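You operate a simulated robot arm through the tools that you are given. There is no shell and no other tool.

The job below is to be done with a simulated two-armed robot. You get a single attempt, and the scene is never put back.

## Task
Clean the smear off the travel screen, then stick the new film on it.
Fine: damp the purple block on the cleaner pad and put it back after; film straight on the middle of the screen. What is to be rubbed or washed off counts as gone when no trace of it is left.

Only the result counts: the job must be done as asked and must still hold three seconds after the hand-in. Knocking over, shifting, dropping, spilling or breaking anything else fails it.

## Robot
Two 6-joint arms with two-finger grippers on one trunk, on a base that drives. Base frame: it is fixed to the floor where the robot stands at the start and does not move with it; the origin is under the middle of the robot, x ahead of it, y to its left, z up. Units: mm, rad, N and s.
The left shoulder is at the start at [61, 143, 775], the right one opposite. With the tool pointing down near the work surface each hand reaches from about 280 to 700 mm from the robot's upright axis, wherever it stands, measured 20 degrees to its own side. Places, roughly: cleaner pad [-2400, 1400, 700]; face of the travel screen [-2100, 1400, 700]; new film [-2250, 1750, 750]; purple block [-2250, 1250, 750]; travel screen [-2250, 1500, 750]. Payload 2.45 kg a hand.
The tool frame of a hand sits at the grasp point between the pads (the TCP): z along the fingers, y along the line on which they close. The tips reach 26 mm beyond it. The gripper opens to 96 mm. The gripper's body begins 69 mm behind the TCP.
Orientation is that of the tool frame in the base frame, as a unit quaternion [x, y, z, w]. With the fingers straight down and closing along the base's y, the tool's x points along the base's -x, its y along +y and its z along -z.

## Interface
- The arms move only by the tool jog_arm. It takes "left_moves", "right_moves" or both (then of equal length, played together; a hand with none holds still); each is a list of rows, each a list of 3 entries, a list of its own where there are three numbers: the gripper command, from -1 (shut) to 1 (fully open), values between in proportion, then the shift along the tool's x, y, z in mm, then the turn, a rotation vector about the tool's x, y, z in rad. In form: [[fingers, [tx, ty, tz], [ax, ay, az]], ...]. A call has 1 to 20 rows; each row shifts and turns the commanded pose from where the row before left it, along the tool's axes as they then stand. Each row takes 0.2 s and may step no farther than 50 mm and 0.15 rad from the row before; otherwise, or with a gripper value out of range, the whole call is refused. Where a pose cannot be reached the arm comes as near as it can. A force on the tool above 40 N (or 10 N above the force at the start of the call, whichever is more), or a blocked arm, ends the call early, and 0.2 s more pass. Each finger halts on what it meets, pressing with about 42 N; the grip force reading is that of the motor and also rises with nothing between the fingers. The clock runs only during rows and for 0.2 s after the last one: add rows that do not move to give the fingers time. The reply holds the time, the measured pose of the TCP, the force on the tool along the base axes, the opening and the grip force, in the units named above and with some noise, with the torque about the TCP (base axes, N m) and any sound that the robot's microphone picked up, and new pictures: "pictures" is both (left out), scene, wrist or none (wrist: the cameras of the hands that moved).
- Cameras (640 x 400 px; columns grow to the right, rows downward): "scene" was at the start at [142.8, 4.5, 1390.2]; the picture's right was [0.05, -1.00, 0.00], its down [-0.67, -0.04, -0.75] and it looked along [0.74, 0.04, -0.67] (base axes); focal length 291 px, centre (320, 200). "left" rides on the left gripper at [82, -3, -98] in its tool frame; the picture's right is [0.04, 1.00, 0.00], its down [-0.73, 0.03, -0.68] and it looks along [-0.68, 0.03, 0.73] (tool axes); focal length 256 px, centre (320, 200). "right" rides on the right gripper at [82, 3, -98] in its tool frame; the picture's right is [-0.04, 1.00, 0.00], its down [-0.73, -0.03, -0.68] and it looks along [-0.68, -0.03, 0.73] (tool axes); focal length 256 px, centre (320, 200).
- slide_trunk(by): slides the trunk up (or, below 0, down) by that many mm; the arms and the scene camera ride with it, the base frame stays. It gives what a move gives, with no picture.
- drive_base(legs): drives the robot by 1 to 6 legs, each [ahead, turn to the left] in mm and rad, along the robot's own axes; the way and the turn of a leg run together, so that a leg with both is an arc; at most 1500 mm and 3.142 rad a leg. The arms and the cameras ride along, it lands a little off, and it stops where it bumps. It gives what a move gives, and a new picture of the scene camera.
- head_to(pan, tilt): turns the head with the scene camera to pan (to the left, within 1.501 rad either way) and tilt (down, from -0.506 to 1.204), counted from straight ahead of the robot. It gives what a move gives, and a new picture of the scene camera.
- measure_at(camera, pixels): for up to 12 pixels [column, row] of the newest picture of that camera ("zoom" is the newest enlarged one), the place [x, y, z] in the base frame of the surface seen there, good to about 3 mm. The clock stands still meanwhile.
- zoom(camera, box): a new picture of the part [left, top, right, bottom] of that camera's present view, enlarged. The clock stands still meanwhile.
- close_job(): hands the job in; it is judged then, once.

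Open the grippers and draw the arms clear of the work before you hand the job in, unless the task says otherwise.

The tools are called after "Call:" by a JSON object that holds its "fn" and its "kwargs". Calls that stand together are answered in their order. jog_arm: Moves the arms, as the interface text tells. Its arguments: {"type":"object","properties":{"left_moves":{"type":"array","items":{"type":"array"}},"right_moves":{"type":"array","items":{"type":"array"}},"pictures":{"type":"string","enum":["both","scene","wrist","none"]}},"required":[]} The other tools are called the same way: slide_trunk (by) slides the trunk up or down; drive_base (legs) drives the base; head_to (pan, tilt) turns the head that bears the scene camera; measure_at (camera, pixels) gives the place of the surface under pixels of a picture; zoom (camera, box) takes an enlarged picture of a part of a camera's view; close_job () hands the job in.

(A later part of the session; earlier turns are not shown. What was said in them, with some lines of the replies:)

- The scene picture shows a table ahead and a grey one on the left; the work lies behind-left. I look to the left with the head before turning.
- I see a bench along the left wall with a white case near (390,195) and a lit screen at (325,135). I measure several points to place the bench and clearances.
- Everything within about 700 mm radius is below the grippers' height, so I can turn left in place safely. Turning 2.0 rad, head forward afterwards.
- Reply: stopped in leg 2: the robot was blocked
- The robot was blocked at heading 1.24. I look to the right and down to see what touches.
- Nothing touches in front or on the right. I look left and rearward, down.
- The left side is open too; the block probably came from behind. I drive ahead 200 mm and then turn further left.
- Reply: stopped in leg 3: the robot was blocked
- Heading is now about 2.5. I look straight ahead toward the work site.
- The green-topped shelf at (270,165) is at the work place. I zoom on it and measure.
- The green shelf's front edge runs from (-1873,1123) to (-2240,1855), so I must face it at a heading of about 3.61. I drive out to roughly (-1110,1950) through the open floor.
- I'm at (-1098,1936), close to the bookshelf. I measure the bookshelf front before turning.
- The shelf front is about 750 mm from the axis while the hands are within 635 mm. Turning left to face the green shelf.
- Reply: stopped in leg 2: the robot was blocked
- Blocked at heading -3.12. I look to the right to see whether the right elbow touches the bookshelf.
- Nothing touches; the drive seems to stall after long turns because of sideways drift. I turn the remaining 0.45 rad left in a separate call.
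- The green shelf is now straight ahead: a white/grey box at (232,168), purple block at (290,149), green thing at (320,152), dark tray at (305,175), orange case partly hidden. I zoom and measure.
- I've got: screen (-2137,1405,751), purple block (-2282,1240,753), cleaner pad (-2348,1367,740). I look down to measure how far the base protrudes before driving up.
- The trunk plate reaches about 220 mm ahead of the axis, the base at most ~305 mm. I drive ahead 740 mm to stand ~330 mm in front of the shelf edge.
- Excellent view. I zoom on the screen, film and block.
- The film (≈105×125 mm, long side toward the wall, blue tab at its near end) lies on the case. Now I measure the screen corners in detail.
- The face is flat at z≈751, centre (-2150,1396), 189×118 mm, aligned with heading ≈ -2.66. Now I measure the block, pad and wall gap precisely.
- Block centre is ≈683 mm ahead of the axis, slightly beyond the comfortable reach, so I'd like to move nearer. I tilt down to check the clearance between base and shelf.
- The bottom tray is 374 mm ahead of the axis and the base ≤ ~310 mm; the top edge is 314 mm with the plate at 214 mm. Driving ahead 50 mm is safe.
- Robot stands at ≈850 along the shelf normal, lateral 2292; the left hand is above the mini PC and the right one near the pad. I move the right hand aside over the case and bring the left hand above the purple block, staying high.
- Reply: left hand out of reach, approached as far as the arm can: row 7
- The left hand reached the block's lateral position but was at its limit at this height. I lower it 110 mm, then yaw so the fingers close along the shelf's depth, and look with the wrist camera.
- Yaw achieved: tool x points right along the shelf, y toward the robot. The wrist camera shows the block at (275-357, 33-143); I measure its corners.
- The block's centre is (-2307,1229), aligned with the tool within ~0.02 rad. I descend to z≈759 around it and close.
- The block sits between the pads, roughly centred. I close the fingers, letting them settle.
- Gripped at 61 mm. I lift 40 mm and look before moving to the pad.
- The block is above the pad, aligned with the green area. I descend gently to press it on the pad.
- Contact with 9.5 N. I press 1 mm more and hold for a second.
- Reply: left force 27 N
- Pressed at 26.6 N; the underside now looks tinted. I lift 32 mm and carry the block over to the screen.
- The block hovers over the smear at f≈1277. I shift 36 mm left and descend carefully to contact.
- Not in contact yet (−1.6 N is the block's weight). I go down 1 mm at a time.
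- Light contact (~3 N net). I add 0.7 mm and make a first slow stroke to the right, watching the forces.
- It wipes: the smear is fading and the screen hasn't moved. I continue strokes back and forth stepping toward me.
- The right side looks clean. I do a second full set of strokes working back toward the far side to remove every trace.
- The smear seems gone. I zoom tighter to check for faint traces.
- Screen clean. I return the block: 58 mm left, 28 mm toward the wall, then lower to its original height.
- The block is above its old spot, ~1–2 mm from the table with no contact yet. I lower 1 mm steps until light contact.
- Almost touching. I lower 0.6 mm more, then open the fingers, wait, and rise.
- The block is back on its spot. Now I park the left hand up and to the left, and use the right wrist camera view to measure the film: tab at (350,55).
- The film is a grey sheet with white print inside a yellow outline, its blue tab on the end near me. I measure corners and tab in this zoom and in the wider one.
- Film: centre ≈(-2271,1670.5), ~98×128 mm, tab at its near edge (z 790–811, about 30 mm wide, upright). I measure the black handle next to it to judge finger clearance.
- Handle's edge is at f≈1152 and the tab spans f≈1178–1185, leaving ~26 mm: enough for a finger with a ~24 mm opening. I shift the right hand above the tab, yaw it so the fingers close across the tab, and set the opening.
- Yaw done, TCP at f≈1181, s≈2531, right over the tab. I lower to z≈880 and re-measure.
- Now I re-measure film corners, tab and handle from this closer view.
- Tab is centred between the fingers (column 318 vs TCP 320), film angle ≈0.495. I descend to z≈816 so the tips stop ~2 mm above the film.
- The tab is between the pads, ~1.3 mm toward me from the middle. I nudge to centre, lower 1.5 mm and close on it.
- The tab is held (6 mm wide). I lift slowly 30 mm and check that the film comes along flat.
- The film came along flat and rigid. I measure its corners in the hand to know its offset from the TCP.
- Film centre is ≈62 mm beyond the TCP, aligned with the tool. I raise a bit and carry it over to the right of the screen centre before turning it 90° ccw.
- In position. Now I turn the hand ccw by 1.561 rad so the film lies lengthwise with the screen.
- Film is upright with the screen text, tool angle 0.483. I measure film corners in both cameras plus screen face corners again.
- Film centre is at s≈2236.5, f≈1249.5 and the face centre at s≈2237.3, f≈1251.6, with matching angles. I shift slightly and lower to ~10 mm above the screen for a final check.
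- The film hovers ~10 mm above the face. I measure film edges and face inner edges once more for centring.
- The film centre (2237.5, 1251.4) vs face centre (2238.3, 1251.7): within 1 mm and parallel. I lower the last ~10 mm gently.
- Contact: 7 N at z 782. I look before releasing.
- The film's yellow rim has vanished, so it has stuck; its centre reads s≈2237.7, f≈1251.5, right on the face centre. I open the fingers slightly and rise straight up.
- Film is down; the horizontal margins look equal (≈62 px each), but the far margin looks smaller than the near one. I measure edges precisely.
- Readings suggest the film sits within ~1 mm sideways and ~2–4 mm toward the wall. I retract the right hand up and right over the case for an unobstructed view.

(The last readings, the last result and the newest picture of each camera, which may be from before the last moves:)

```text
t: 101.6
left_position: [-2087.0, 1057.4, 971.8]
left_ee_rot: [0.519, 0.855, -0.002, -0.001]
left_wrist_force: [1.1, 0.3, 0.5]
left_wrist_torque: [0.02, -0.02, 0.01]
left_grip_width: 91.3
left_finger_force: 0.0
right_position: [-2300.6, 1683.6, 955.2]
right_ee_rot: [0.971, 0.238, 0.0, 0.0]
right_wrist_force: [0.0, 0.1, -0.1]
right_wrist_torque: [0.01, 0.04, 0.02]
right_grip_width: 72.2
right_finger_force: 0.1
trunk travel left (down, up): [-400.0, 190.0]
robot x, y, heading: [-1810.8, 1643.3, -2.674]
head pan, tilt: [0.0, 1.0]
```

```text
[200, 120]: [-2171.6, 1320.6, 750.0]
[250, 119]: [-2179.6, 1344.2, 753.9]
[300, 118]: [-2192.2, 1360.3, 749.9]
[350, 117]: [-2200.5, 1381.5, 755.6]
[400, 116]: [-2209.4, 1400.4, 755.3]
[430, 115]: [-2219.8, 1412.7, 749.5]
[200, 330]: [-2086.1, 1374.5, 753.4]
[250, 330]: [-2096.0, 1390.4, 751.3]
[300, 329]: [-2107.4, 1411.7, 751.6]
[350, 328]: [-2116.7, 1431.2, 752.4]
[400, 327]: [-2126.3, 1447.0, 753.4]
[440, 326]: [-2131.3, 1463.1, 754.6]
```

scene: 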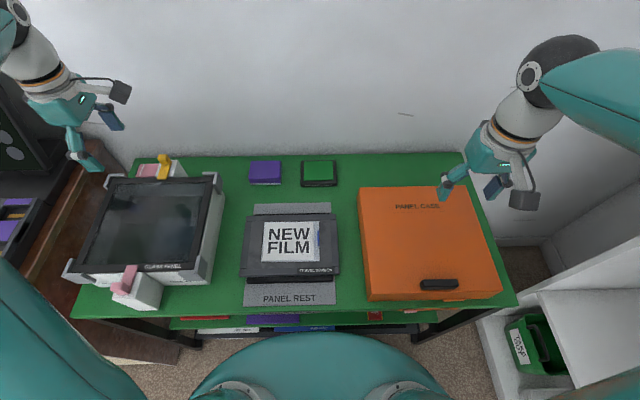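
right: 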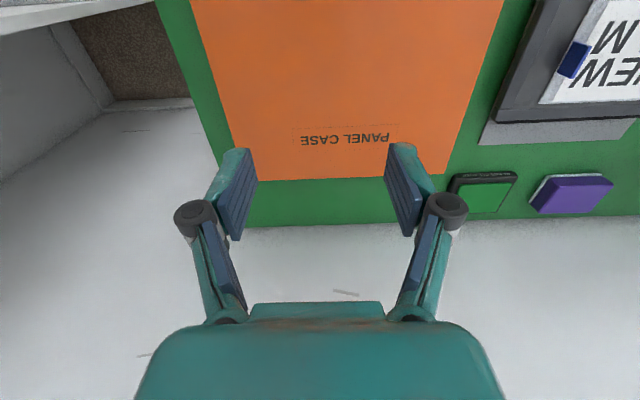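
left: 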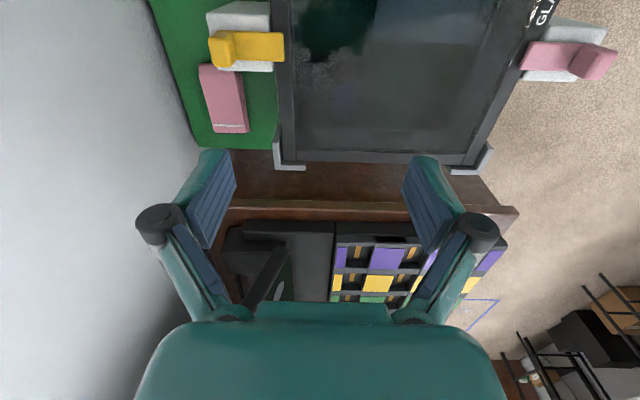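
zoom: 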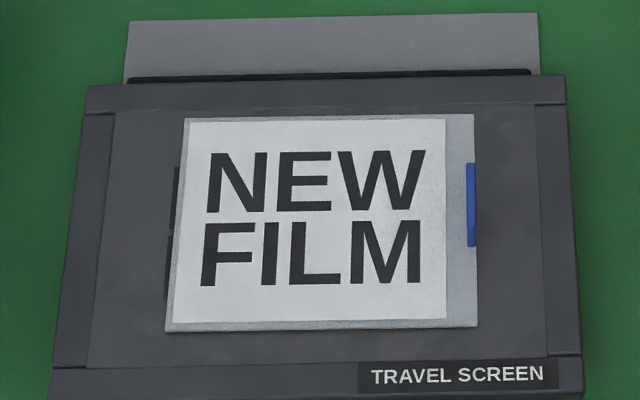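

Homography from the face corners puts the film about 1 mm off sideways, ~4 mm toward the wall and straight within ~0.01 rad, and it is stuck flat. Block, pad, and screen are in their places; I open both grippers fully and raise the hands clear.

Call:
{"fn": "jog_arm", "kwargs": {"left_moves": [[1, [0, 0, -10], [0, 0, 0]], [1, [0, 0, -10], [0, 0, 0]], [1, [0, 0, 0], [0, 0, 0]]], "right_moves": [[1, [0, 0, -20], [0, 0, 0]], [1, [0, 0, -20], [0, 0, 0]], [1, [0, 0, 0], [0, 0, 0]]]}}

Call:
{"fn": "zoom", "kwargs": {"camera": "scene", "box": [230, 150, 350, 275]}}

```text
t: 102.4
left_position: [-2087.7, 1058.5, 992.5]
left_ee_rot: [0.519, 0.855, -0.001, -0.001]
left_wrist_force: [0.2, -0.4, 0.6]
left_wrist_torque: [0.02, 0.0, 0.0]
left_grip_width: 96.0
left_finger_force: 0.0
right_position: [-2298.6, 1681.9, 995.4]
right_ee_rot: [0.971, 0.238, 0.0, 0.0]
right_wrist_force: [-0.7, 0.1, -0.6]
right_wrist_torque: [-0.01, 0.01, 0.02]
right_grip_width: 96.1
right_finger_force: 0.0
trunk travel left (down, up): [-400.0, 190.0]
robot x, y, heading: [-1808.9, 1640.2, -2.679]
head pan, tilt: [0.0, 1.0]
```

scene: 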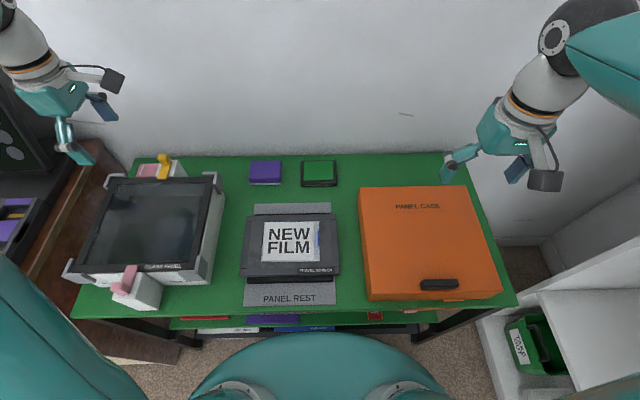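
right: 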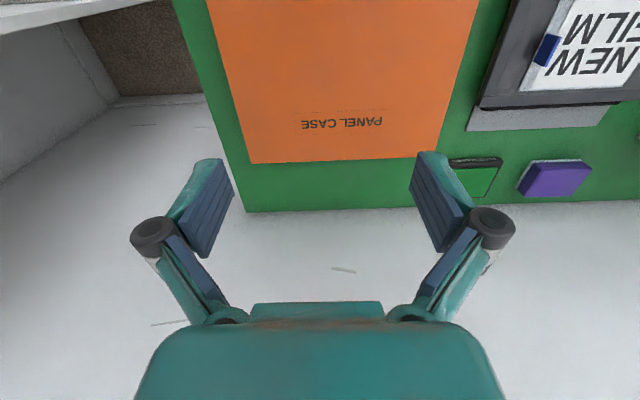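
left: 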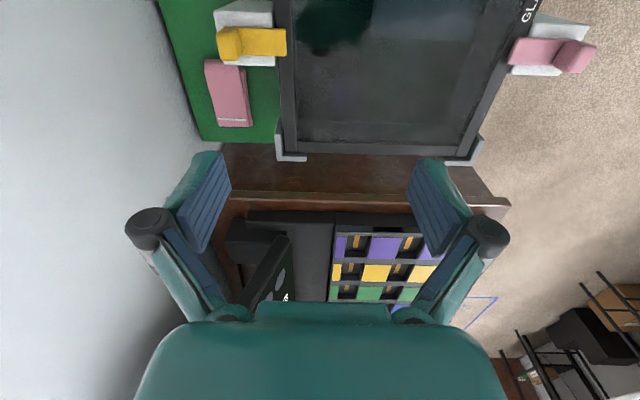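

```text
3.20 times, centred on (290, 212) of scene
```

zoom: 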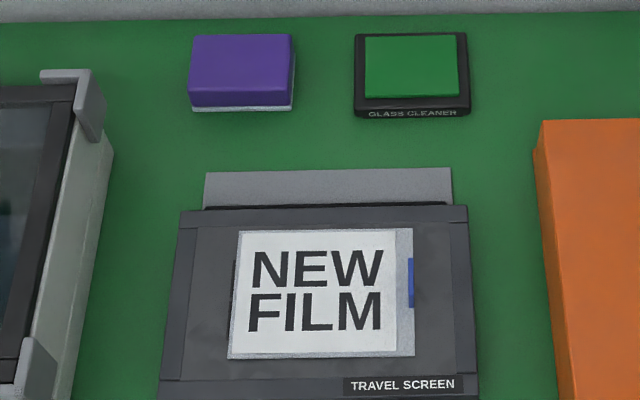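

Everything is in place: the screen is clean, the film is on it straight and in the middle, the block and pad are at their spots, and the hands are clear with open grippers. I hand the job in.

Call:
{"fn": "close_job", "kwargs": {}}

```text
The job is handed in.
```

The smear is gone from the travel screen, and the new film is stuck on it. I have handed the job in, but I have not seen how it was judged.

- **Cleaning:** I damped the purple block on the cleaner pad and rubbed the whole smear twice. A close zoom afterwards showed no trace left.
- **Film:** By my measurements it is about 1 mm off the middle sideways and 2 to 4 mm off toward the wall. It is straight to within about 0.01 rad, and its lettering reads the same way up as the screen's. I left that small offset alone, because pushing a stuck film could have shifted the screen.
- **Everything else:** The purple block is back on its spot. The screen, pad and case show no sign of having moved. Both grippers are open, and the hands are raised about 200 mm above the shelf.

The base reported being blocked three times while turning on the way over. I saw nothing touching it, and nothing in the pictures looked disturbed.
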